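You operate a simulated robot arm through the tools that you are given. There is no shell and no other tool. Be economical: measure what you need, move in short steps, check, and stop when the job is done.

The job below is to be done with a simulated two-armed robot. You get a single attempt, and the scene is never put back.

JOB
Turn the nutrunner program dial to 1. Fetch the orange tag and stand it on the shelf under the test box. Put the paint pen from the shelf of the control post on top of the grey gap block. Fetch the orange spacer block and set it on top of the black padded block. Any order will do. Set down upright: orange tag, orange spacer block.

It is judged by the outcome, as a careful person would: the job done as asked, and still so three seconds after it is handed in. It fails if anything else is knocked over, pushed out of place, dropped, spilled or broken.

ROBOT AND FRAMES
Two 6-joint arms with fingered hands on one trunk, on a base that drives. Base frame: it is fixed to the floor where the robot stands at the start and does not move with it; the origin is under the middle of the robot, x ahead of it, y to its left, z up. Lengths are in cm, angles in rad, forces in N, time in s.
The left shoulder is at the start at [9.5, 15.5, 127.5], the right one opposite. With the tool pointing down near the work surface each hand reaches from about 42 to 72 cm from the robot's upright axis, wherever it stands, measured 20 degrees to its own side. Places, roughly: grey gap block [50, -200, 75]; nutrunner program dial [50, 0, 90]; orange spacer block (5x5x7 cm) [-190, -180, 90]; orange tag [50, -175, 100]; padded block (7x9x7 cm) [50, -50, 80]; paint pen [-200, -150, 100]; shelf under the test box [70, -210, 20]. Payload 4 kg a hand.
The TCP of each hand is the grasp point between the finger pads, 2.6 cm short of the fingertips. In the tool frame z runs along the fingers and y along their closing line. Largest opening 13.2 cm; the body of the gripper starts 7.3 cm behind the TCP. The gripper is a hand of 3 fingers: y runs from the thumb to the fingers, the wrist lies at [0, 0, -22.4] in the tool frame, and closing takes about 1.5 s.
Orientation is told as [roll, pitch, yaw] about the base's x, y, z axes, in that order, counted from this pose: with the fingers straight down and closing along the base's y, the tool's x points along the base's -x, its y along +y and its z along -z.

CONTROLS
- The arms move only by the tool drive_tool. It takes "left_series", "right_series" or both (then of equal length, played together; a hand with none holds still); each is a list of rows, each a list of 6 numbers: the shift along the tool's x, y, z in mm, then the turn, a rotation vector about the tool's x, y, z in rad. In form: [[tx, ty, tz, ax, ay, az], ...]. A call has 1 to 10 rows; each row is the pose to reach, as a shift and turn from the pose commanded when the call began, along the tool's axes at that moment. "left_grip" and "right_grip" are, for a hand that has rows, the opening, from 0 (shut) to 1 (fully open), set as the call begins (left out, the last holds). Each row takes 0.2 s and may step no farther than 5 cm and 0.15 rad from the row before; otherwise, or with a gripper value out of range, the whole call is refused. Where a pose cannot be reached the arm comes as near as it can. A force on the tool above 40 N (or 10 N above the force at the start of the call, whichever is more), or a blocked arm, ends the call early, and 0.2 s more pass. The fingers move at their own pace (about 15.3 cm/s each) and stop on an object; they squeeze with about 34 N. The grip force told is the motor's: it shows also when the fingers shut on nothing. Time passes only in rows, and 0.2 s behind the last, so rows that repeat a pose let the fingers close. The reply holds the time, the measured pose of the TCP, the force on the tool along the base axes, the opening and the grip force, in the units named above and with some noise, with the torque about the TCP (base axes, N m) and any sound that the robot's microphone picked up, and new pictures: "show" is both (left out), scene, wrist or none (wrist: the cameras of the hands that moved).
- Cameras (640 x 400 px; columns grow to the right, rows downward): "scene" is now at [15.87, -2.54, 158.04]; the picture's right is [-0.31, -0.95, 0.01], its down [-0.68, 0.22, -0.70] and it looks along [0.67, -0.22, -0.71] (base axes); focal length 259 px, centre (320, 200). "left" rides on the left gripper at [-6.1, 0.3, -9.2] in its tool frame; the picture's right is [-0.05, -1.00, 0.00], its down [0.83, -0.04, -0.55] and it looks along [0.55, -0.03, 0.83] (tool axes); focal length 230 px, centre (320, 200). "right" rides on the right gripper at [6.2, 0.3, -9.2] in its tool frame; the picture's right is [-0.05, 1.00, 0.00], its down [-0.83, -0.04, -0.56] and it looks along [-0.56, -0.03, 0.83] (tool axes); focal length 230 px, centre (320, 200). There is no depth. A picture from a camera that has moved, and an enlarged one, comes with that camera's place and axes in the base frame and with its lens.
- lift_body(by): slides the trunk up (or, below 0, down) by that many cm; the arms and the scene camera ride with it, the base frame stays. It gives what a move gives, with no picture.
- base_move(legs): drives the robot by 1 to 6 legs, each [ahead, turn to the left] in cm and rad, along the robot's own axes; the way and the turn of a leg run together, so that a leg with both is an arc; at most 150 cm and 3.142 rad a leg. The arms and the cameras ride along, it lands a little off, and it stops where it bumps. It gives what a move gives, and a new picture of the scene camera.
- curl_fingers(finger1, finger2, thumb_bend, hand): sets how far each is bent, from 0 (flat) to 100 (curled in); at 30 the hand is open as for a grip, at 70 the pads meet at the TCP. One left out holds its place. A second passes; each finger stops where it meets its share of the squeeze, and holds until it gets a number again. A gripper value or a shape takes the hand back. It gives what a move gives, with no picture; readings hold the bend of each and the force on the fingers (four entries, about 0 where the hand has none), thumb and palm.
- preshape(shape, hand): the hand has 3 fingers and takes this shape, open, in about a second: jaw (thumb against the fingers, like two jaws); tri (thumb and two fingers); tip (a fingertip pinch); poke (one finger out to press); point (the index stretched); flat (the hand flat); cup (the hand cupped); fist (a fist). The gripper value then closes the fingers along that shape, each until it touches; the sizes above hold for jaw. It gives what a move gives, with no picture.
- head_to(pan, tilt): turns the head with the scene camera to pan (to the left, within 1.501 rad either way) and tilt (down, from -0.506 to 1.204), counted from straight ahead of the robot. It gives what a move gives, and a new picture of the scene camera.
- zoom(camera, box): a new picture of the part [left, top, right, bottom] of that camera's present view, enlarged. It takes no simulated time.
- finish_job(): hands the job in; it is judged then, once.

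Work in short steps. Places have to be worked out from the pictures, the camera data and where the tool is seen: move nearer, look again, correct. Check each grasp and each placing, and mend what went wrong. You have 165 turns and 260 pictures in all, those below and enlarged ones among them. Open the grippers and draw the arms clear of the work before you hand the job in, unless the task says otherwise; then end with one line.

The tools are called after "Emit:" as name(argument=value, ...) on one line, values as JSON. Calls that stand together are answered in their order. drive_tool: Moves the arms, as the interface text tells. Its arguments: {"type":"object","properties":{"left_series":{"type":"array"},"left_grip":{"type":"number"},"right_series":{"type":"array"},"right_grip":{"type":"number"},"show":{"type":"string","enum":["both","scene","wrist","none"]}},"required":[]} The other tools are called the same way: lift_body (by) slides the trunk up or down; preshape (shape, hand) gives the hand a shape; curl_fingers (finger1, finger2, thumb_bend, hand) moves the fingers one by one; base_move (legs) drives the base; head_to (pan, tilt) turns the head that bears the scene camera; zoom (camera, box) takes an enlarged picture of a part of a camera's view; finish_job () hands the job in.

At the start:

```text
time_s: 0.0
left_position: [66.49, -1.1, 122.27]
left_tool_rot: [0.0, 0.003, 0.001]
left_wrist_force: [-0.9, 0.4, 0.5]
left_moment: [0.01, 0.0, 0.01]
left_opening: 13.21
left_gripper_force: 0.1
left_shape: jaw
left_bend: [30.0, 30.0, 30.0]
left_finger forces: [0.0, 0.1, 0.0, 0.0, 0.0, 0.1]
right_position: [43.17, -45.82, 107.23]
right_tool_rot: [-0.004, 0.04, 0.001]
right_wrist_force: [-0.4, -0.4, -0.6]
right_moment: [0.01, 0.01, 0.0]
right_opening: 13.18
right_gripper_force: 0.0
right_shape: jaw
right_bend: [30.0, 30.0, 30.0]
right_finger forces: [0.1, 0.1, 0.0, 0.0, 0.0, 0.0]
trunk travel left (down, up): [-81.0, 3.0]
robot x, y, heading: [0.14, 0.61, -0.002]
head pan, tilt: [-0.314, 0.777]
```

scene: 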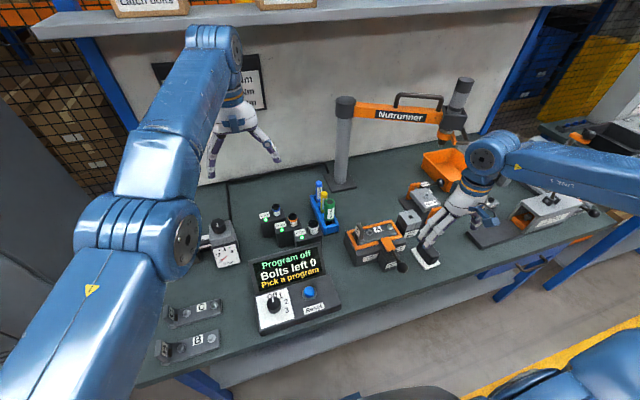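
right: 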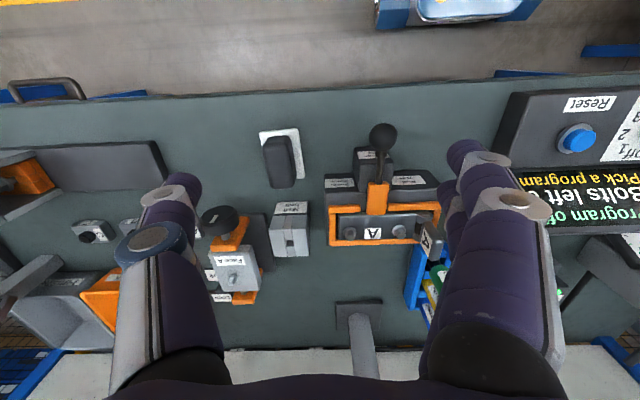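
left: 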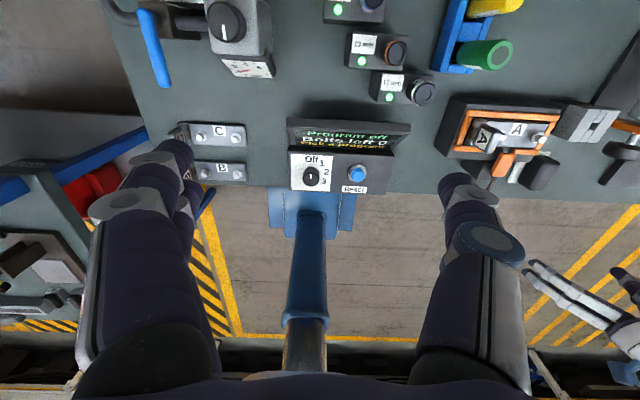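

The scene shows the program dial just ahead of the robot at about [47, 0, 90]. I'll zoom in to see its knob and legends.

Emit:
zoom(camera="scene", box=[230, 230, 350, 340])

Emit:
zoom(camera="left", box=[270, 110, 420, 204])

Emit:
zoom(camera="scene", box=[320, 130, 560, 280])

```text
3.64 times, centred on (290, 285) of scene
camera zoom: at [15.87, -2.54, 158.04], right [-0.31, -0.95, 0.01], down [-0.68, 0.22, -0.7], along [0.67, -0.22, -0.71], focal length 943 px, centre (429, -109)
```

zoom: 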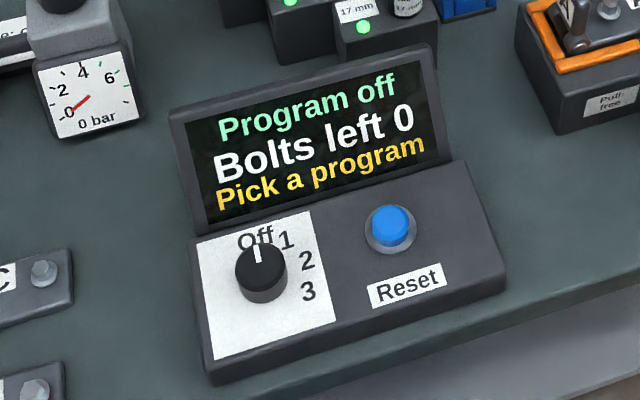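

```text
4.26 times, centred on (345, 157) of left
camera zoom: at [72.59, -0.64, 131.45], right [0.05, -1.0, 0.0], down [-0.83, -0.05, 0.56], along [-0.56, -0.03, -0.83], focal length 979 px, centre (214, 383)
```

zoom: 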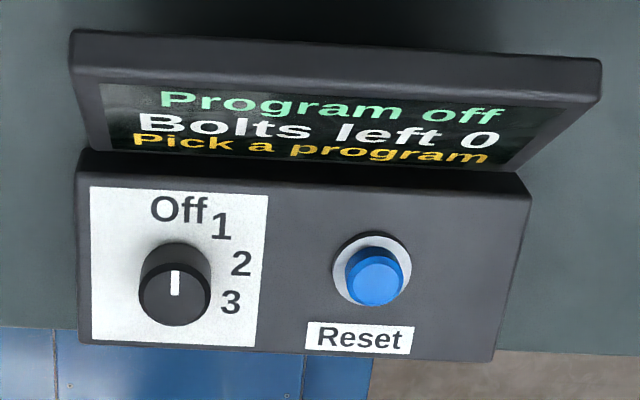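

```text
2.67 times, centred on (440, 205) of scene
camera zoom: at [15.87, -2.54, 158.04], right [-0.31, -0.95, 0.01], down [-0.68, 0.22, -0.7], along [0.67, -0.22, -0.71], focal length 692 px, centre (0, 187)
```

zoom: 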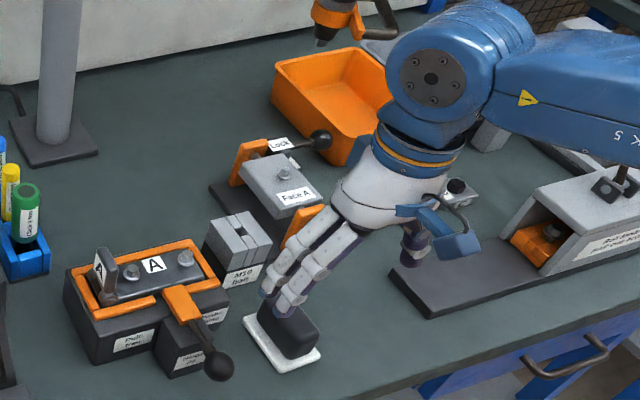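

Triangulating from both cameras gives the knob top at about [48.5, 0.15, 87.2], about 3.6 cm wide. The panel is level at z≈84.6, and "1" is about 40° clockwise from Off. I'll bring the left hand above the knob, half closed.

Emit:
drive_tool(left_series=[[30, 2, 37, 0, 0, 0], [60, 4, 74, 0, 0, 0], [90, 6, 111, 0, 0, 0], [120, 8, 148, 0, 0, 0], [150, 10, 185, 0, 0, 0], [180, 12.5, 222, 0, 0, 0], [180, 12.5, 222, 0, 0, 0]], left_grip=0.5)

```text
time_s: 0.4
left_position: [62.43, -1.13, 117.86]
left_tool_rot: [0.105, 0.202, 0.036]
left_wrist_force: [-1.2, -0.5, 1.0]
left_moment: [0.05, -0.01, -0.01]
left_opening: 6.67
left_gripper_force: 0.0
left_shape: jaw
left_bend: [73.0, 73.0, 70.0]
left_finger forces: [0.1, 0.0, 0.1, 0.0, 0.0, 0.0]
left hand out of reach, approached as far as the arm can: row 1
right_position: [37.75, -44.97, 101.87]
right_tool_rot: [-0.009, 0.216, 0.005]
right_wrist_force: [-0.7, -0.3, 0.5]
right_moment: [0.02, 0.02, 0.0]
right_opening: 13.21
right_gripper_force: 0.0
right_shape: jaw
right_bend: [30.0, 30.0, 30.0]
right_finger forces: [0.0, 0.0, 0.1, 0.0, 0.0, 0.0]
trunk travel left (down, up): [-81.0, 3.0]
robot x, y, heading: [0.17, 0.13, 0.001]
head pan, tilt: [-0.314, 0.777]
stopped in row 1 (right hand): the arm was blocked; the commanded pose is now the measured one
camera scene: at [15.95, -2.92, 158.0], right [-0.31, -0.95, 0.0], down [-0.68, 0.22, -0.7], along [0.66, -0.22, -0.71], focal length 259 px, centre (320, 200)
camera left: at [70.25, -1.42, 125.54], right [0.07, -0.99, -0.11], down [-0.7, -0.13, 0.7], along [-0.71, 0.03, -0.7], focal length 230 px, centre (320, 200)
```

scene: 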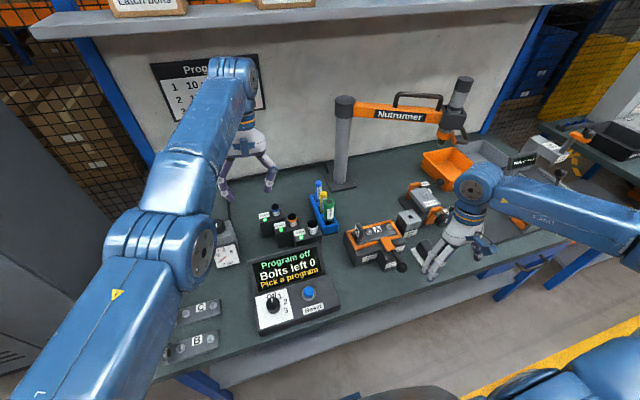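
left: 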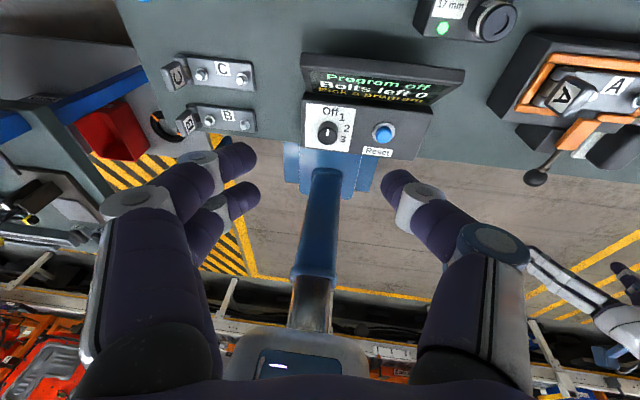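

Row 1 was out of reach, and the right arm sagged and reported a block. I'll try a gentler step that goes lower and squares the left wrist, and watch both arms.

Emit:
drive_tool(left_series=[[10, -1, 27, 0.03, -0.05, 0.01], [20, -2, 55, 0.06, -0.1, 0.02], [31, -3, 82, 0.09, -0.15, 0.03], [43, -3, 110, 0.105, -0.202, 0.036]], show="scene")

```text
time_s: 1.6
left_position: [60.35, -0.66, 115.39]
left_tool_rot: [0.164, 0.304, 0.062]
left_wrist_force: [-0.1, -0.7, 0.6]
left_moment: [-0.04, 0.0, -0.02]
left_opening: 6.59
left_gripper_force: 0.0
left_shape: jaw
left_bend: [73.0, 73.0, 70.0]
left_finger forces: [0.1, 0.0, 0.1, 0.0, 0.0, 0.0]
left hand out of reach, approached as far as the arm can: row 1, 2, 3, 4
right_position: [36.64, -44.25, 101.04]
right_tool_rot: [-0.014, 0.247, 0.004]
right_wrist_force: [0.0, -0.7, -0.7]
right_moment: [0.03, 0.01, -0.02]
right_opening: 13.2
right_gripper_force: 0.1
right_shape: jaw
right_bend: [30.0, 30.0, 30.0]
right_finger forces: [0.0, 0.0, 0.0, 0.1, 0.0, 0.0]
trunk travel left (down, up): [-81.0, 3.0]
robot x, y, heading: [-0.13, 0.05, 0.001]
head pan, tilt: [-0.314, 0.777]
stopped in row 4 (left hand): the arm was blocked; the commanded pose is now the measured one
camera scene: at [15.93, -2.65, 158.02], right [-0.31, -0.95, 0.01], down [-0.68, 0.22, -0.7], along [0.66, -0.22, -0.71], focal length 259 px, centre (320, 200)
```

scene: 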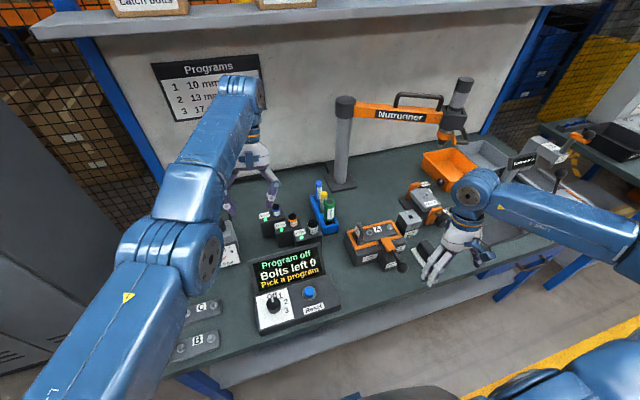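

The wrist seems to be limited at this height. I'll follow the tilted tool axis down first and square it up lower.

Emit:
drive_tool(left_series=[[0, -4, 30, 0, 0, 0], [0, -8, 60, 0, 0, 0], [0, -12, 90, 0, 0, 0], [0, -16, 120, 0, 0, 0]], show="none")

```text
time_s: 2.8
left_position: [59.37, -0.87, 112.5]
left_tool_rot: [0.199, 0.354, 0.084]
left_wrist_force: [-0.2, 0.0, 0.1]
left_moment: [0.0, 0.02, 0.0]
left_opening: 6.59
left_gripper_force: 0.0
left_shape: jaw
left_bend: [73.0, 73.0, 70.0]
left_finger forces: [0.2, 0.0, 0.1, 0.0, 0.0, 0.0]
left hand out of reach, approached as far as the arm can: row 1, 2, 3, 4
right_position: [36.06, -43.43, 100.8]
right_tool_rot: [-0.017, 0.254, 0.004]
right_wrist_force: [-0.1, 1.2, 0.8]
right_moment: [0.01, 0.0, -0.01]
right_opening: 13.19
right_gripper_force: 0.1
right_shape: jaw
right_bend: [30.0, 30.0, 30.0]
right_finger forces: [0.1, 0.1, 0.0, 0.0, 0.0, 0.1]
trunk travel left (down, up): [-81.0, 3.0]
robot x, y, heading: [0.27, -0.39, 0.0]
head pan, tilt: [-0.314, 0.777]
stopped in row 4 (left hand): the arm was blocked; the commanded pose is now the measured one
```

The wrist is about 61 cm from the shoulder, so the arm is nearly straight and can't reach. I'll pull the hand in toward the robot before going down.

Emit:
drive_tool(left_series=[[34, -1, 23, 0, 0, 0], [68, -2, 46, 0, 0, 0], [101, -4, 70, 0, 0, 0], [101, -4, 70, 0, 0, 0]], show="scene")

```text
time_s: 4.0
left_position: [58.16, -1.09, 109.41]
left_tool_rot: [0.236, 0.398, 0.105]
left_wrist_force: [1.0, -0.7, -0.2]
left_moment: [0.02, -0.01, -0.02]
left_opening: 6.59
left_gripper_force: 0.0
left_shape: jaw
left_bend: [73.0, 73.0, 70.0]
left_finger forces: [0.1, 0.0, 0.0, 0.0, 0.0, 0.0]
left hand out of reach, approached as far as the arm can: row 1, 2, 3, 4
right_position: [35.89, -42.75, 100.83]
right_tool_rot: [-0.018, 0.256, 0.006]
right_wrist_force: [0.2, -0.1, -1.2]
right_moment: [0.02, 0.02, 0.01]
right_opening: 13.21
right_gripper_force: 0.0
right_shape: jaw
right_bend: [30.0, 30.0, 30.0]
right_finger forces: [0.0, 0.0, 0.0, 0.1, 0.0, 0.0]
trunk travel left (down, up): [-81.0, 3.0]
robot x, y, heading: [-0.26, -0.15, -0.001]
head pan, tilt: [-0.314, 0.777]
stopped in row 4 (left hand): the arm was blocked; the commanded pose is now the measured one
camera scene: at [15.93, -2.56, 158.02], right [-0.31, -0.95, 0.01], down [-0.68, 0.22, -0.7], along [0.66, -0.22, -0.71], focal length 259 px, centre (320, 200)
```

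scene: 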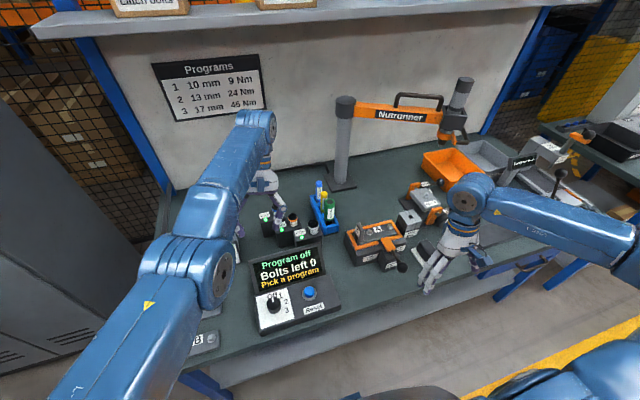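

The left arm looks straight and stuck at full stretch. I'll check whether the right arm follows commands by moving it up a little and squaring it.

Emit:
drive_tool(right_series=[[10, 0, -20, 0, -0.06, 0], [10, 0, -40, 0, -0.12, 0], [10, 0, -40, 0, -0.25, 0]], show="none")

```text
time_s: 4.8
left_position: [58.12, -1.14, 109.6]
left_tool_rot: [0.234, 0.395, 0.102]
left_wrist_force: [0.2, 0.5, 0.5]
left_moment: [0.0, -0.01, 0.04]
left_opening: 6.62
left_gripper_force: 0.1
left_shape: jaw
left_bend: [73.0, 73.0, 70.0]
left_finger forces: [0.0, 0.0, 0.0, 0.0, 0.0, 0.0]
right_position: [36.87, -41.97, 101.96]
right_tool_rot: [-0.02, 0.193, 0.006]
right_wrist_force: [0.3, 0.4, 0.6]
right_moment: [0.0, 0.01, -0.01]
right_opening: 13.21
right_gripper_force: 0.0
right_shape: jaw
right_bend: [30.0, 30.0, 30.0]
right_finger forces: [0.1, 0.0, 0.0, 0.1, 0.1, 0.0]
right hand out of reach, approached as far as the arm can: row 1, 2, 3
trunk travel left (down, up): [-81.0, 3.0]
robot x, y, heading: [0.15, 0.3, -0.002]
head pan, tilt: [-0.314, 0.777]
```

The right arm also reports out of reach at this height. I'll look at the arms' geometry by turning the head.

Emit:
head_to(pan=0.6, tilt=0.6)

Emit:
head_to(pan=-0.9, tilt=0.6)

```text
time_s: 6.0
left_position: [58.06, -1.17, 109.61]
left_tool_rot: [0.234, 0.397, 0.103]
left_wrist_force: [0.1, 0.4, -0.5]
left_moment: [-0.02, 0.04, -0.02]
left_opening: 6.59
left_gripper_force: 0.0
left_shape: jaw
left_bend: [73.0, 73.0, 70.0]
left_finger forces: [0.1, 0.1, 0.0, 0.1, 0.0, 0.0]
right_position: [36.96, -41.84, 102.05]
right_tool_rot: [-0.022, 0.194, 0.005]
right_wrist_force: [-0.3, 0.2, -0.5]
right_moment: [-0.02, 0.0, -0.01]
right_opening: 13.18
right_gripper_force: 0.0
right_shape: jaw
right_bend: [30.0, 30.0, 30.0]
right_finger forces: [0.0, 0.1, 0.0, 0.0, 0.0, 0.0]
trunk travel left (down, up): [-81.0, 3.0]
robot x, y, heading: [0.02, -0.24, -0.0]
head pan, tilt: [0.6, 0.6]
camera scene: at [15.41, 4.99, 159.55], right [0.56, -0.83, -0.01], down [-0.48, -0.32, -0.82], along [0.67, 0.47, -0.58], focal length 259 px, centre (320, 200)
```

scene: 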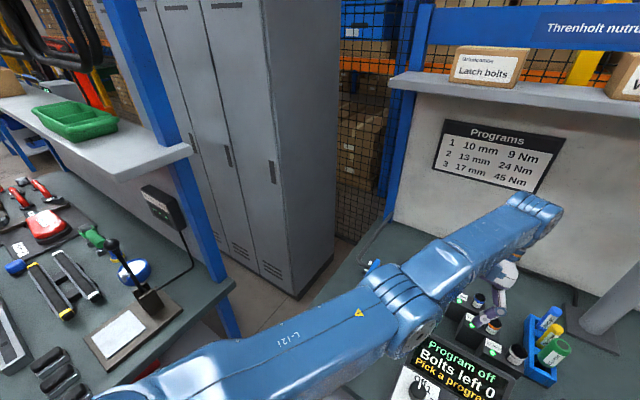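

```text
time_s: 7.6
left_position: [58.11, -1.13, 109.65]
left_tool_rot: [0.234, 0.395, 0.102]
left_wrist_force: [0.2, -0.8, 0.3]
left_moment: [0.0, 0.01, -0.01]
left_opening: 6.59
left_gripper_force: 0.0
left_shape: jaw
left_bend: [73.0, 73.0, 70.0]
left_finger forces: [0.0, 0.0, 0.1, 0.1, 0.0, 0.0]
right_position: [36.88, -41.87, 102.1]
right_tool_rot: [-0.022, 0.193, 0.006]
right_wrist_force: [0.6, -0.8, -0.5]
right_moment: [0.01, -0.01, 0.04]
right_opening: 13.21
right_gripper_force: 0.0
right_shape: jaw
right_bend: [30.0, 30.0, 30.0]
right_finger forces: [0.0, 0.0, 0.1, 0.0, 0.0, 0.1]
trunk travel left (down, up): [-81.0, 3.0]
robot x, y, heading: [-0.32, -0.09, -0.003]
head pan, tilt: [-0.901, 0.6]
camera scene: at [13.61, -6.92, 159.58], right [-0.78, -0.62, 0.01], down [-0.37, 0.44, -0.82], along [0.5, -0.65, -0.57], focal length 259 px, centre (320, 200)
```

scene: 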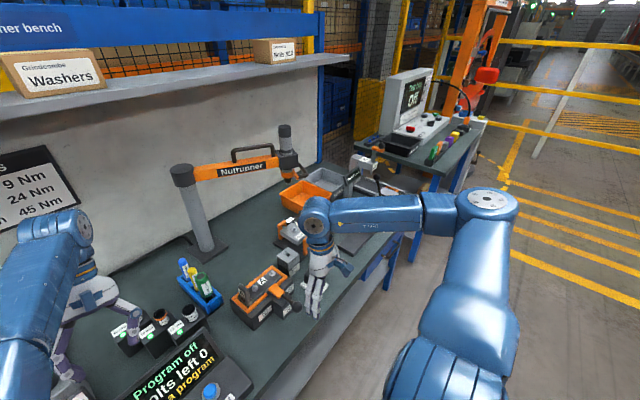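

The left arm is nearly straight, while the right is folded with its elbow out. I'll swing the left hand outward and inward to get it out of the stretched configuration.

Emit:
drive_tool(left_series=[[10, 22, 16, 0, 0, 0], [20, 44, 32, 0, 0, 0], [30, 66, 48, 0, 0, 0], [40, 88, 65, 0, 0, 0], [50, 111, 82, 0, 0, 0]], show="none")

```text
time_s: 8.8
left_position: [60.34, 4.55, 109.22]
left_tool_rot: [0.229, 0.406, 0.099]
left_wrist_force: [0.6, 1.5, 0.2]
left_moment: [0.02, 0.03, -0.04]
left_opening: 6.6
left_gripper_force: 0.0
left_shape: jaw
left_bend: [73.0, 73.0, 70.0]
left_finger forces: [0.0, 0.0, 0.0, 0.0, 0.0, 0.1]
left hand out of reach, approached as far as the arm can: row 1, 2, 3, 4, 5
right_position: [36.93, -41.86, 101.94]
right_tool_rot: [-0.022, 0.193, 0.004]
right_wrist_force: [-0.2, 0.5, -0.4]
right_moment: [0.03, 0.03, 0.01]
right_opening: 13.19
right_gripper_force: 0.0
right_shape: jaw
right_bend: [30.0, 30.0, 30.0]
right_finger forces: [0.1, 0.1, 0.1, 0.1, 0.1, 0.0]
trunk travel left (down, up): [-81.0, 3.0]
robot x, y, heading: [-0.1, 0.15, 0.006]
head pan, tilt: [-0.901, 0.6]
```

Wrist-to-shoulder distance is still about 61.7 cm, so the arm is at full stretch. I'll pull back along the shoulder line in small increments so the elbow can bend.

Emit:
drive_tool(left_series=[[4, 2, 2, 0, 0, 0], [8, 4, 4, 0, 0, 0], [12, 6, 6, 0, 0, 0], [16, 8, 8, 0, 0, 0], [20, 10, 10, 0, 0, 0], [24, 12, 12, 0, 0, 0], [28, 14, 14, 0, 0, 0], [32, 16, 16, 0, 0, 0], [36, 18, 18, 0, 0, 0], [40, 20, 20, 0, 0, 0]], show="none")

```text
time_s: 11.0
left_position: [60.36, 4.58, 109.38]
left_tool_rot: [0.228, 0.402, 0.098]
left_wrist_force: [0.1, -0.6, 0.4]
left_moment: [-0.02, 0.01, -0.02]
left_opening: 6.57
left_gripper_force: 0.1
left_shape: jaw
left_bend: [73.0, 73.0, 70.0]
left_finger forces: [0.0, 0.0, 0.0, 0.0, 0.0, 0.0]
left hand out of reach, approached as far as the arm can: row 1, 2, 3, 4, 5, 6, 7, 8, 9, 10
right_position: [36.97, -41.94, 101.97]
right_tool_rot: [-0.024, 0.195, 0.006]
right_wrist_force: [0.4, 0.3, -0.2]
right_moment: [0.02, 0.0, -0.02]
right_opening: 13.2
right_gripper_force: 0.0
right_shape: jaw
right_bend: [30.0, 30.0, 30.0]
right_finger forces: [0.0, 0.0, 0.0, 0.0, 0.0, 0.1]
trunk travel left (down, up): [-81.0, 3.0]
robot x, y, heading: [0.2, -0.04, -0.0]
head pan, tilt: [-0.901, 0.6]
```

The arm isn't moving, so the IK is stuck at a limit. I'll back the base away from the bench so I can exercise the arms in free air.

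Emit:
base_move(legs=[[-50, 0]])

```text
time_s: 13.9
left_position: [10.49, 5.17, 109.33]
left_tool_rot: [0.23, 0.403, 0.114]
left_wrist_force: [-1.2, -0.3, 0.1]
left_moment: [0.01, 0.01, -0.01]
left_opening: 6.6
left_gripper_force: 0.0
left_shape: jaw
left_bend: [73.0, 73.0, 70.0]
left_finger forces: [0.0, 0.1, 0.0, 0.0, 0.0, 0.0]
right_position: [-12.07, -41.66, 101.97]
right_tool_rot: [-0.023, 0.195, 0.022]
right_wrist_force: [-0.5, 0.3, 0.2]
right_moment: [0.01, 0.0, -0.03]
right_opening: 13.2
right_gripper_force: 0.0
right_shape: jaw
right_bend: [30.0, 30.0, 30.0]
right_finger forces: [0.2, 0.0, 0.0, 0.0, 0.1, 0.0]
trunk travel left (down, up): [-81.0, 3.0]
robot x, y, heading: [-49.86, -0.26, 0.018]
head pan, tilt: [-0.901, 0.6]
camera scene: at [-36.12, -7.12, 159.58], right [-0.77, -0.63, 0.02], down [-0.37, 0.44, -0.82], along [0.51, -0.64, -0.58], focal length 259 px, centre (320, 200)
```

scene: 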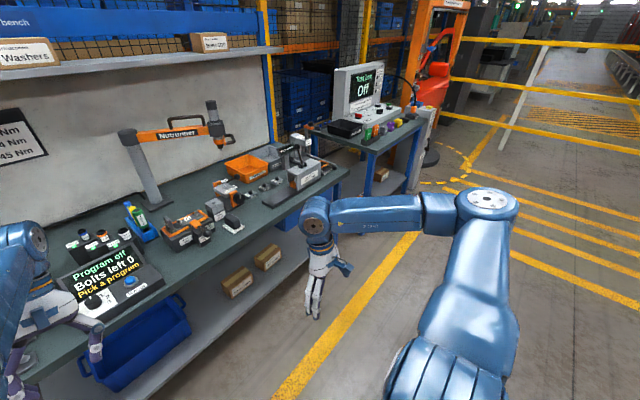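

There's free space now. I'll test the right arm with a downward, forward move that squares the wrist.

Emit:
drive_tool(right_series=[[-22, 10, 26, 0, -0.04, 0], [-44, 20, 52, 0, -0.08, 0], [-66, 30, 78, 0, -0.12, 0], [-88, 40, 105, 0, -0.16, 0], [-107, 50, 132, 0.02, -0.195, 0]], show="none")

Emit:
drive_tool(left_series=[[-18, 7, 40, 0, 0, 0], [-36, 14, 80, 0, 0, 0], [-54, 22, 120, 0, 0, 0], [-72, 30, 160, 0, 0, 0], [-90, 37, 200, 0, 0, 0], [-107, 44, 243, 0, 0, 0]], show="none")

```text
time_s: 14.9
left_position: [8.17, 4.51, 104.0]
left_tool_rot: [0.29, 0.486, 0.138]
left_wrist_force: [2.0, 0.1, 4.1]
left_moment: [-0.1, -0.09, 0.04]
left_opening: 6.61
left_gripper_force: 0.0
left_shape: jaw
left_bend: [73.0, 73.0, 70.0]
left_finger forces: [0.0, 0.1, 0.1, 0.1, 0.0, 0.0]
right_position: [-8.3, -37.73, 92.8]
right_tool_rot: [-0.02, 0.006, 0.028]
right_wrist_force: [0.3, -0.2, 0.0]
right_moment: [0.04, -0.02, 0.0]
right_opening: 13.2
right_gripper_force: 0.0
right_shape: jaw
right_bend: [30.0, 30.0, 30.0]
right_finger forces: [0.0, 0.0, 0.0, 0.0, 0.0, 0.0]
trunk travel left (down, up): [-81.0, 3.0]
robot x, y, heading: [-49.5, -0.45, 0.018]
head pan, tilt: [-0.901, 0.6]
stopped in row 4 (right hand): the arm was blocked; the commanded pose is now the measured one
```

```text
time_s: 15.2
left_position: [7.77, 4.5, 104.13]
left_tool_rot: [0.302, 0.478, 0.142]
left_wrist_force: [0.0, -0.3, 0.2]
left_moment: [0.01, 0.0, 0.01]
left_opening: 6.61
left_gripper_force: 0.0
left_shape: jaw
left_bend: [73.0, 73.0, 70.0]
left_finger forces: [0.0, 0.1, 0.0, 0.0, 0.0, 0.0]
left hand out of reach, approached as far as the arm can: row 1
right_position: [-9.5, -37.53, 93.53]
right_tool_rot: [-0.022, -0.025, 0.028]
right_wrist_force: [-0.6, -0.1, -0.3]
right_moment: [0.04, -0.01, 0.02]
right_opening: 13.21
right_gripper_force: 0.0
right_shape: jaw
right_bend: [30.0, 30.0, 30.0]
right_finger forces: [0.0, 0.0, 0.1, 0.1, 0.0, 0.1]
trunk travel left (down, up): [-81.0, 3.0]
robot x, y, heading: [-50.02, -0.06, 0.018]
head pan, tilt: [-0.901, 0.6]
stopped in row 1 (right hand): the arm was blocked; the commanded pose is now the measured one
```

The right arm responds, but fast rows seem to trigger "blocked". I'll retry the left arm with slower, smaller rows going down.

Emit:
drive_tool(left_series=[[0, 0, 10, 0, 0, 0], [0, 0, 20, 0, 0, 0], [0, 0, 30, 0, 0, 0], [0, 0, 40, 0, 0, 0], [0, 0, 50, 0, 0, 0], [0, 0, 60, 0, 0, 0], [0, 0, 70, 0, 0, 0], [0, 0, 80, 0, 0, 0], [0, 0, 90, 0, 0, 0], [0, 0, 100, 0, 0, 0]], show="none")

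```text
time_s: 17.4
left_position: [6.45, 5.02, 100.8]
left_tool_rot: [0.336, 0.535, 0.158]
left_wrist_force: [0.1, -0.4, 1.1]
left_moment: [0.02, 0.01, 0.02]
left_opening: 6.61
left_gripper_force: 0.1
left_shape: jaw
left_bend: [73.0, 73.0, 70.0]
left_finger forces: [0.1, 0.1, 0.0, 0.0, 0.0, 0.0]
left hand out of reach, approached as far as the arm can: row 1, 2, 3, 4, 5, 6, 7, 8, 9, 10
right_position: [-9.58, -37.49, 93.33]
right_tool_rot: [-0.022, -0.019, 0.027]
right_wrist_force: [-0.4, 0.3, -0.4]
right_moment: [-0.01, -0.02, -0.02]
right_opening: 13.19
right_gripper_force: 0.1
right_shape: jaw
right_bend: [30.0, 30.0, 30.0]
right_finger forces: [0.0, 0.0, 0.1, 0.0, 0.0, 0.0]
trunk travel left (down, up): [-81.0, 3.0]
robot x, y, heading: [-49.61, -0.55, 0.014]
head pan, tilt: [-0.901, 0.6]
```

It's still at the stretch limit. I'll look at the left arm's shape.

Emit:
head_to(pan=0.3, tilt=0.8)

```text
time_s: 18.8
left_position: [6.53, 5.0, 100.75]
left_tool_rot: [0.335, 0.532, 0.158]
left_wrist_force: [-0.6, 0.2, -0.2]
left_moment: [-0.02, -0.04, -0.01]
left_opening: 6.61
left_gripper_force: 0.0
left_shape: jaw
left_bend: [73.0, 73.0, 70.0]
left_finger forces: [0.0, 0.0, 0.0, 0.0, 0.1, 0.0]
right_position: [-9.41, -37.52, 93.43]
right_tool_rot: [-0.023, -0.018, 0.026]
right_wrist_force: [0.4, 0.1, 0.5]
right_moment: [-0.01, 0.0, -0.01]
right_opening: 13.21
right_gripper_force: 0.0
right_shape: jaw
right_bend: [30.0, 30.0, 30.0]
right_finger forces: [0.0, 0.0, 0.0, 0.1, 0.0, 0.0]
trunk travel left (down, up): [-81.0, 3.0]
robot x, y, heading: [-49.9, -0.01, 0.022]
head pan, tilt: [0.3, 0.799]
camera scene: at [-34.15, 2.25, 157.86], right [0.31, -0.95, -0.01], down [-0.69, -0.22, -0.68], along [0.65, 0.22, -0.73], focal length 259 px, centre (320, 200)
```

scene: 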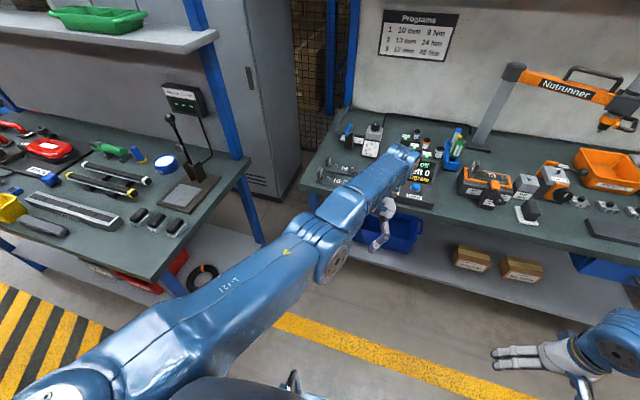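

I'll try swinging the left hand slowly to its own side at the same distance ahead, which shortens the wrist-to-shoulder distance.

Emit:
drive_tool(left_series=[[-2, 14.4, 4, 0, 0, 0], [-4, 29, 7.5, 0, 0, 0], [-6, 43, 11, 0, 0, 0], [-8, 57.6, 15, 0, 0, 0], [-10, 72, 19, 0, 0, 0], [-12, 86, 22.5, 0, 0, 0], [-14, 101, 26, 0, 0, 0], [-16, 115, 30, 0, 0, 0], [-18, 130, 34, 0, 0, 0], [-20, 144, 37.5, 0, 0, 0]], show="none")

```text
time_s: 21.2
left_position: [8.35, 19.62, 99.11]
left_tool_rot: [0.332, 0.616, 0.146]
left_wrist_force: [0.6, 0.2, -0.4]
left_moment: [0.02, -0.03, 0.0]
left_opening: 6.6
left_gripper_force: 0.0
left_shape: jaw
left_bend: [73.0, 73.0, 70.0]
left_finger forces: [0.0, 0.0, 0.0, 0.1, 0.1, 0.0]
left hand out of reach, approached as far as the arm can: row 1, 2, 3, 4, 5, 6, 7, 8, 9, 10
right_position: [-10.21, -37.07, 93.9]
right_tool_rot: [-0.025, -0.049, 0.028]
right_wrist_force: [-0.6, -0.9, -0.3]
right_moment: [0.01, 0.0, 0.03]
right_opening: 13.22
right_gripper_force: 0.0
right_shape: jaw
right_bend: [30.0, 30.0, 30.0]
right_finger forces: [0.0, 0.0, 0.1, 0.0, 0.0, 0.0]
trunk travel left (down, up): [-81.0, 3.0]
robot x, y, heading: [-49.81, -0.47, 0.019]
head pan, tilt: [0.3, 0.799]
stopped in row 10 (left hand): the arm was blocked; the commanded pose is now the measured one
```

The wrist is straight ahead of the shoulder and still fully stretched. I'll now rotate the hand about its TCP toward vertical, which should pull the wrist inward.

Emit:
drive_tool(left_series=[[0, 0, 0, 0.01, -0.06, -0.015], [0, 0, 0, 0.015, -0.115, -0.03], [0, 0, 0, 0.02, -0.17, -0.045], [0, 0, 0, 0.03, -0.23, -0.06], [0, 0, 0, 0.035, -0.29, -0.075], [0, 0, 0, 0.04, -0.345, -0.09], [0, 0, 0, 0.05, -0.4, -0.1], [0, 0, 0, 0.055, -0.46, -0.115], [0, 0, 0, 0.06, -0.52, -0.13], [0, 0, 0, 0.07, -0.575, -0.146]], show="scene")

```text
time_s: 23.6
left_position: [8.11, 19.03, 98.55]
left_tool_rot: [0.344, 0.623, 0.147]
left_wrist_force: [0.4, 0.0, 0.4]
left_moment: [0.0, -0.04, 0.01]
left_opening: 6.59
left_gripper_force: 0.0
left_shape: jaw
left_bend: [73.0, 73.0, 70.0]
left_finger forces: [0.0, 0.1, 0.0, 0.0, 0.0, 0.1]
left hand out of reach, approached as far as the arm can: row 1, 2, 3, 4, 5, 6, 7, 8, 9, 10
right_position: [-10.91, -36.41, 94.34]
right_tool_rot: [-0.027, -0.072, 0.028]
right_wrist_force: [-0.3, -0.7, -0.6]
right_moment: [0.02, 0.04, 0.0]
right_opening: 13.2
right_gripper_force: 0.1
right_shape: jaw
right_bend: [30.0, 30.0, 30.0]
right_finger forces: [0.1, 0.0, 0.0, 0.0, 0.0, 0.1]
trunk travel left (down, up): [-81.0, 3.0]
robot x, y, heading: [-49.94, -0.24, 0.016]
head pan, tilt: [0.3, 0.799]
stopped in row 10 (left hand): the arm was blocked; the commanded pose is now the measured one
camera scene: at [-34.24, 2.23, 157.84], right [0.31, -0.95, -0.01], down [-0.69, -0.22, -0.68], along [0.65, 0.22, -0.73], focal length 259 px, centre (320, 200)
```

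scene: 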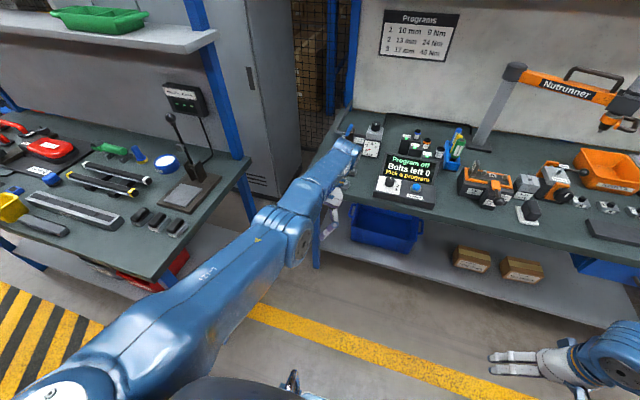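

Only the shoulder seems to be changing, sagging as the command resets. I'll command a clearly reachable pose: higher, straight ahead of the left shoulder, hand vertical.

Emit:
drive_tool(left_series=[[6, 7, -18, 0.03, -0.065, 0.004], [13, 13, -36, 0.06, -0.13, 0.008], [19, 20, -55, 0.09, -0.195, 0.012], [26, 26, -73, 0.12, -0.26, 0.016], [32, 33, -91, 0.15, -0.325, 0.02], [38, 40, -109, 0.18, -0.39, 0.024], [45, 46, -127, 0.21, -0.455, 0.028], [51, 53, -146, 0.24, -0.52, 0.032], [58, 59, -164, 0.27, -0.585, 0.036], [64, 66, -182, 0.298, -0.648, 0.04]], show="none")

```text
time_s: 26.0
left_position: [15.57, 19.26, 120.65]
left_tool_rot: [0.075, 0.252, 0.039]
left_wrist_force: [-0.3, 0.2, 0.3]
left_moment: [0.01, -0.02, 0.01]
left_opening: 6.63
left_gripper_force: 0.0
left_shape: jaw
left_bend: [73.0, 73.0, 70.0]
left_finger forces: [0.0, 0.0, 0.0, 0.1, 0.0, 0.0]
left hand out of reach, approached as far as the arm can: row 1, 2, 3, 4, 5, 6, 7, 8, 9, 10
right_position: [-11.52, -35.44, 94.57]
right_tool_rot: [-0.028, -0.092, 0.028]
right_wrist_force: [-0.1, 0.7, 0.0]
right_moment: [-0.02, 0.02, -0.02]
right_opening: 13.19
right_gripper_force: 0.1
right_shape: jaw
right_bend: [30.0, 30.0, 30.0]
right_finger forces: [0.0, 0.1, 0.0, 0.1, 0.0, 0.1]
trunk travel left (down, up): [-81.0, 3.0]
robot x, y, heading: [-49.88, -0.79, 0.017]
head pan, tilt: [0.3, 0.799]
stopped in row 10 (left hand): the arm was blocked; the commanded pose is now the measured one
```

The picture suggests the left elbow is kinked slightly the wrong way (inward/down) against its limit. I'll push outward to straighten it fully, then pull in so it can fold the right way.

Emit:
drive_tool(left_series=[[-35, 2, -18, 0, 0, 0], [-71, 4, -37, 0, 0, 0], [-71, 4, -37, 0, 0, 0], [-71, 4, -37, 0, 0, 0], [-35, 2, -18, 0, 0, 0], [0, 0, 0, 0, 0, 0], [35, 0, 18, 0, 0, 0], [71, 0, 37, 0, 0, 0], [90, 0, 50, 0, 0, 0]], show="scene")

```text
time_s: 27.5
left_position: [10.88, 19.09, 128.17]
left_tool_rot: [0.062, 0.089, 0.037]
left_wrist_force: [-0.9, -0.8, 1.3]
left_moment: [0.04, -0.07, 0.0]
left_opening: 6.61
left_gripper_force: 0.2
left_shape: jaw
left_bend: [73.0, 73.0, 70.0]
left_finger forces: [0.0, 0.0, 0.0, 0.1, 0.0, 0.0]
left hand out of reach, approached as far as the arm can: row 1, 2, 3, 4, 5
right_position: [-12.48, -34.68, 95.06]
right_tool_rot: [-0.029, -0.117, 0.025]
right_wrist_force: [0.0, -0.5, 0.2]
right_moment: [0.06, -0.05, 0.02]
right_opening: 13.18
right_gripper_force: 0.0
right_shape: jaw
right_bend: [30.0, 30.0, 30.0]
right_finger forces: [0.1, 0.0, 0.0, 0.1, 0.0, 0.1]
trunk travel left (down, up): [-81.0, 3.0]
robot x, y, heading: [-49.98, -0.28, 0.021]
head pan, tilt: [0.3, 0.799]
stopped in row 7 (left hand): the arm was blocked; the commanded pose is now the measured one
camera scene: at [-35.11, 2.11, 157.96], right [0.31, -0.95, 0.0], down [-0.69, -0.22, -0.69], along [0.65, 0.22, -0.72], focal length 259 px, centre (320, 200)
```

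scene: 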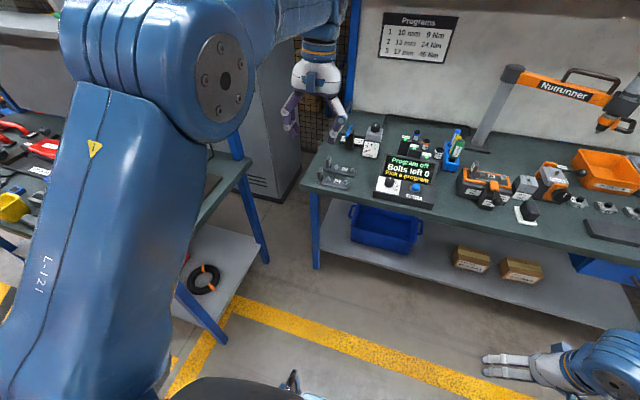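

The elbow has flipped up and the left arm follows again. I'll drive back to the bench, ending turned right so the dial sits in the left arm's best sector.

Emit:
base_move(legs=[[47, 0], [0, -0.33]])

Emit:
head_to(pan=0.33, tilt=0.95)

```text
time_s: 28.3
left_position: [7.02, 19.27, 129.88]
left_tool_rot: [0.062, 0.066, 0.039]
left_wrist_force: [-0.8, 0.6, -0.5]
left_moment: [0.01, -0.05, 0.0]
left_opening: 6.59
left_gripper_force: 0.0
left_shape: jaw
left_bend: [73.0, 73.0, 70.0]
left_finger forces: [0.0, 0.0, 0.0, 0.0, 0.0, 0.1]
right_position: [-13.11, -32.67, 95.57]
right_tool_rot: [-0.033, -0.148, 0.025]
right_wrist_force: [-0.2, -0.4, 0.0]
right_moment: [-0.01, -0.04, -0.03]
right_opening: 13.2
right_gripper_force: 0.1
right_shape: jaw
right_bend: [30.0, 30.0, 30.0]
right_finger forces: [0.1, 0.1, 0.0, 0.0, 0.0, 0.0]
trunk travel left (down, up): [-81.0, 3.0]
robot x, y, heading: [-49.2, -0.45, 0.017]
head pan, tilt: [0.3, 0.799]
stopped in leg 1: the robot was blocked; the commanded pose is now the measured one
camera scene: at [-34.37, 2.3, 157.91], right [0.31, -0.95, 0.0], down [-0.69, -0.22, -0.69], along [0.65, 0.22, -0.73], focal length 259 px, centre (320, 200)
```

scene: 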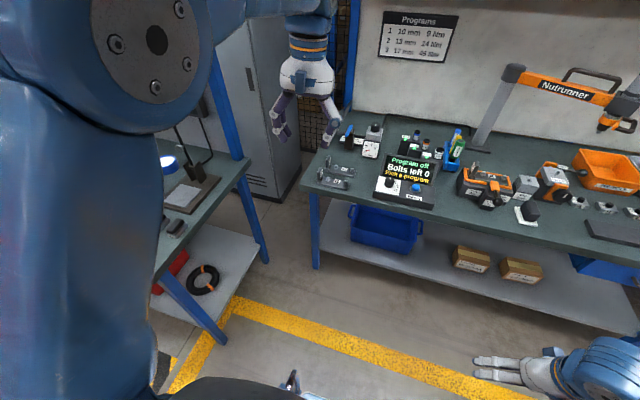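

```text
time_s: 29.0
left_position: [7.36, 19.15, 129.73]
left_tool_rot: [0.061, 0.068, 0.04]
left_wrist_force: [-0.7, -0.1, -0.7]
left_moment: [0.04, -0.01, 0.0]
left_opening: 6.58
left_gripper_force: 0.2
left_shape: jaw
left_bend: [73.0, 73.0, 70.0]
left_finger forces: [0.1, 0.0, 0.0, 0.1, 0.0, 0.0]
right_position: [-13.01, -32.6, 95.46]
right_tool_rot: [-0.032, -0.147, 0.024]
right_wrist_force: [-0.4, -0.1, -0.5]
right_moment: [0.02, -0.01, 0.0]
right_opening: 13.19
right_gripper_force: 0.1
right_shape: jaw
right_bend: [30.0, 30.0, 30.0]
right_finger forces: [0.0, 0.1, 0.0, 0.1, 0.0, 0.0]
trunk travel left (down, up): [-81.0, 3.0]
robot x, y, heading: [-49.74, -0.63, 0.019]
head pan, tilt: [0.33, 0.949]
camera scene: at [-34.91, 2.24, 156.74], right [0.34, -0.94, -0.01], down [-0.77, -0.28, -0.57], along [0.53, 0.2, -0.82], focal length 259 px, centre (320, 200)
```

scene: 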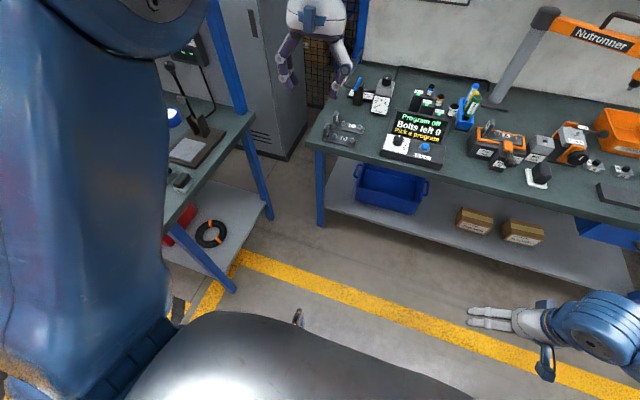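

The base call was blocked immediately; the left elbow may be touching the head. I'll lower the left hand and level the right hand, slowly.

Emit:
drive_tool(left_series=[[2, 3, 20, 0.01, -0.01, 0.01], [4, 6, 40, 0.02, -0.02, 0.02], [6, 9, 60, 0.03, -0.03, 0.02], [8, 12, 80, 0.04, -0.04, 0.03], [9, 15, 100, 0.05, -0.05, 0.03], [10, 18, 120, 0.06, -0.06, 0.04], [10, 20, 150, 0.06, -0.068, 0.04], [10, 20, 150, 0.06, -0.068, 0.04]], right_series=[[-8, -4, -1, 0, 0.02, 0], [-16, -8, -3, 0, 0.04, 0], [-24, -12, -4, -0.01, 0.06, 0.01], [-32, -16, -6, -0.01, 0.08, 0.01], [-40, -20, -7, -0.02, 0.1, 0.02], [-50, -25, -9, -0.02, 0.12, 0.02], [-62, -30, -11, -0.03, 0.147, 0.024], [-62, -30, -11, -0.03, 0.147, 0.024]], show="scene")

```text
time_s: 30.8
left_position: [5.24, 21.96, 114.65]
left_tool_rot: [0.0, 0.003, -0.005]
left_wrist_force: [0.6, -0.2, -0.4]
left_moment: [0.0, -0.02, 0.01]
left_opening: 6.58
left_gripper_force: 0.0
left_shape: jaw
left_bend: [73.0, 73.0, 70.0]
left_finger forces: [0.0, 0.0, 0.1, 0.0, 0.1, 0.0]
right_position: [-7.09, -36.2, 97.74]
right_tool_rot: [0.0, -0.007, -0.001]
right_wrist_force: [-0.1, -0.2, -0.9]
right_moment: [0.01, 0.01, 0.0]
right_opening: 13.21
right_gripper_force: 0.0
right_shape: jaw
right_bend: [30.0, 30.0, 30.0]
right_finger forces: [0.1, 0.0, 0.1, 0.0, 0.0, 0.0]
trunk travel left (down, up): [-81.0, 3.0]
robot x, y, heading: [-49.63, -0.54, 0.017]
head pan, tilt: [0.33, 0.949]
camera scene: at [-34.79, 2.18, 156.72], right [0.34, -0.94, -0.01], down [-0.78, -0.28, -0.57], along [0.53, 0.2, -0.82], focal length 259 px, centre (320, 200)
```

scene: 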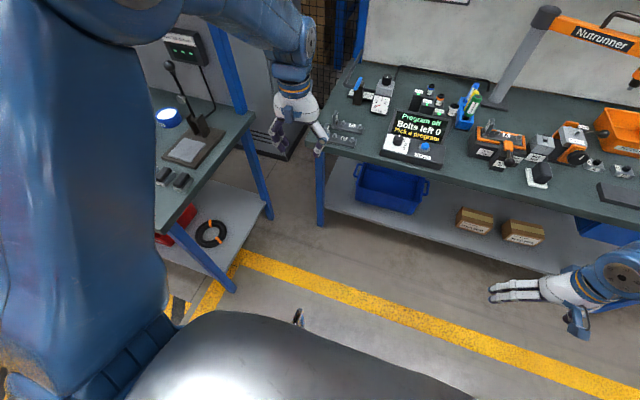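

Both arms now track exactly. I'll try the base drive again.

Emit:
base_move(legs=[[46, 0], [0, -0.35]])

```text
time_s: 34.0
left_position: [48.56, 20.69, 116.49]
left_tool_rot: [-0.001, -0.032, -0.043]
left_wrist_force: [0.1, 0.4, -0.6]
left_moment: [0.01, 0.01, -0.01]
left_opening: 6.6
left_gripper_force: 0.0
left_shape: jaw
left_bend: [73.0, 73.0, 70.0]
left_finger forces: [0.1, 0.0, 0.1, 0.0, 0.0, 0.1]
right_position: [36.17, -35.97, 99.05]
right_tool_rot: [-0.005, -0.06, -0.037]
right_wrist_force: [0.6, 0.6, 0.0]
right_moment: [-0.02, 0.0, 0.03]
right_opening: 13.21
right_gripper_force: 0.1
right_shape: jaw
right_bend: [30.0, 30.0, 30.0]
right_finger forces: [0.0, 0.1, 0.0, 0.1, 0.1, 0.0]
trunk travel left (down, up): [-81.0, 3.0]
robot x, y, heading: [-2.92, 0.41, -0.019]
head pan, tilt: [0.33, 0.949]
stopped in leg 2: the robot was blocked; the commanded pose is now the measured one
camera scene: at [11.88, 2.75, 156.69], right [0.31, -0.95, 0.0], down [-0.79, -0.25, -0.57], along [0.54, 0.18, -0.82], focal length 259 px, centre (320, 200)
```

scene: 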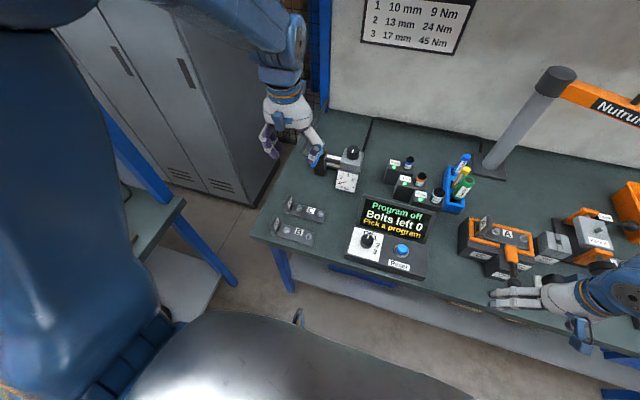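

The drive ended at x≈-2.9 without the turn. The dial is within the left arm's reach from here (about 51 cm ahead), so I'll move the left hand above the knob slowly.

Emit:
drive_tool(left_series=[[0, -30, 15, 0, 0.01, -0.01], [-1, -60, 30, 0, 0.015, -0.02], [-2, -90, 45, 0, 0.02, -0.03], [-3, -120, 70, 0, 0.025, -0.04], [-3, -150, 95, 0, 0.03, -0.043], [-4, -180, 120, 0, 0.032, -0.043], [-4, -205, 145, 0, 0.032, -0.043], [-4, -205, 145, 0, 0.032, -0.043]])

```text
time_s: 35.8
left_position: [54.43, 7.87, 102.4]
left_tool_rot: [-0.056, 0.004, 0.065]
left_wrist_force: [-0.4, -0.4, 0.0]
left_moment: [0.01, -0.04, 0.0]
left_opening: 6.59
left_gripper_force: 0.1
left_shape: jaw
left_bend: [73.0, 73.0, 70.0]
left_finger forces: [0.1, 0.0, 0.0, 0.0, 0.0, 0.0]
left hand out of reach, approached as far as the arm can: row 4, 5, 6, 7, 8
right_position: [36.17, -36.21, 98.94]
right_tool_rot: [-0.002, -0.058, -0.039]
right_wrist_force: [0.8, -0.3, -0.2]
right_moment: [0.0, -0.02, 0.0]
right_opening: 13.2
right_gripper_force: 0.0
right_shape: jaw
right_bend: [30.0, 30.0, 30.0]
right_finger forces: [0.1, 0.0, 0.0, 0.0, 0.0, 0.0]
trunk travel left (down, up): [-81.0, 3.0]
robot x, y, heading: [-3.53, 0.52, -0.023]
head pan, tilt: [0.33, 0.949]
camera scene: at [11.74, 2.45, 156.72], right [0.3, -0.95, -0.01], down [-0.79, -0.25, -0.57], along [0.54, 0.18, -0.82], focal length 259 px, centre (320, 200)
camera left: at [60.46, 9.23, 111.52], right [0.12, -0.99, 0.06], down [-0.83, -0.07, 0.56], along [-0.55, -0.11, -0.83], focal length 230 px, centre (320, 200)
```

scene: 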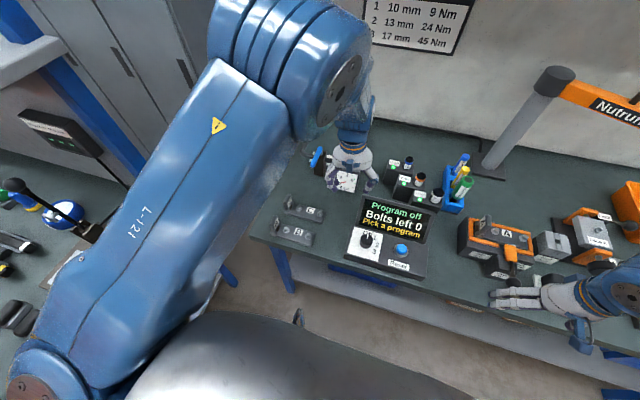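
left: 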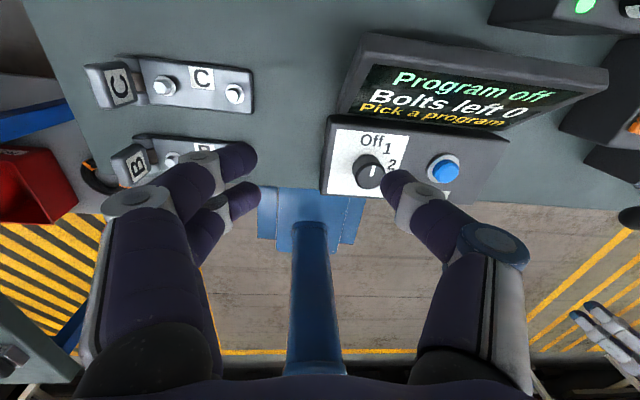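

The arm can't reach further inward from this heading. I'll raise the hand back to its own side and retry the right turn separately.

Emit:
drive_tool(left_series=[[0, 10, -30, 0, 0, 0], [0, 30, -60, 0, 0, 0], [0, 60, -90, 0, 0, 0], [10, 90, -120, -0.05, 0, 0.05], [10, 110, -120, -0.05, 0, 0.06], [10, 110, -120, -0.05, 0, 0.06]], show="none")

Emit:
base_move(legs=[[0, -0.15]])

```text
time_s: 37.2
left_position: [52.05, 17.3, 113.83]
left_tool_rot: [0.051, -0.001, -0.06]
left_wrist_force: [0.5, -0.3, -0.2]
left_moment: [0.01, -0.02, 0.02]
left_opening: 6.57
left_gripper_force: 0.1
left_shape: jaw
left_bend: [73.0, 73.0, 70.0]
left_finger forces: [0.1, 0.0, 0.0, 0.1, 0.0, 0.1]
right_position: [36.04, -36.26, 99.02]
right_tool_rot: [-0.005, -0.058, -0.038]
right_wrist_force: [-0.2, 0.2, -0.3]
right_moment: [0.02, -0.06, 0.01]
right_opening: 13.23
right_gripper_force: 0.0
right_shape: jaw
right_bend: [30.0, 30.0, 30.0]
right_finger forces: [0.1, 0.1, 0.0, 0.1, 0.0, 0.0]
trunk travel left (down, up): [-81.0, 3.0]
robot x, y, heading: [-3.04, 0.23, -0.017]
head pan, tilt: [0.33, 0.949]
```

```text
time_s: 38.0
left_position: [49.18, 15.2, 115.48]
left_tool_rot: [0.052, -0.034, -0.105]
left_wrist_force: [0.0, -0.3, 0.0]
left_moment: [0.03, 0.01, -0.01]
left_opening: 6.61
left_gripper_force: 0.2
left_shape: jaw
left_bend: [73.0, 73.0, 70.0]
left_finger forces: [0.1, 0.0, 0.1, 0.1, 0.0, 0.0]
right_position: [33.25, -36.37, 100.1]
right_tool_rot: [-0.014, -0.102, -0.086]
right_wrist_force: [-0.1, 0.7, 0.9]
right_moment: [-0.03, -0.02, 0.01]
right_opening: 13.19
right_gripper_force: 0.0
right_shape: jaw
right_bend: [30.0, 30.0, 30.0]
right_finger forces: [0.1, 0.0, 0.0, 0.1, 0.0, 0.1]
trunk travel left (down, up): [-81.0, 3.0]
robot x, y, heading: [-3.02, 0.41, -0.07]
head pan, tilt: [0.33, 0.949]
stopped in leg 1: the robot was blocked; the commanded pose is now the measured one
camera scene: at [12.04, 2.06, 156.69], right [0.26, -0.97, 0.0], down [-0.8, -0.21, -0.57], along [0.54, 0.15, -0.82], focal length 259 px, centre (320, 200)
```

scene: 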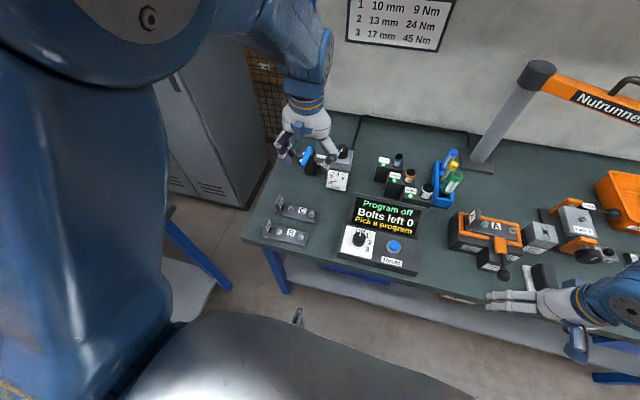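

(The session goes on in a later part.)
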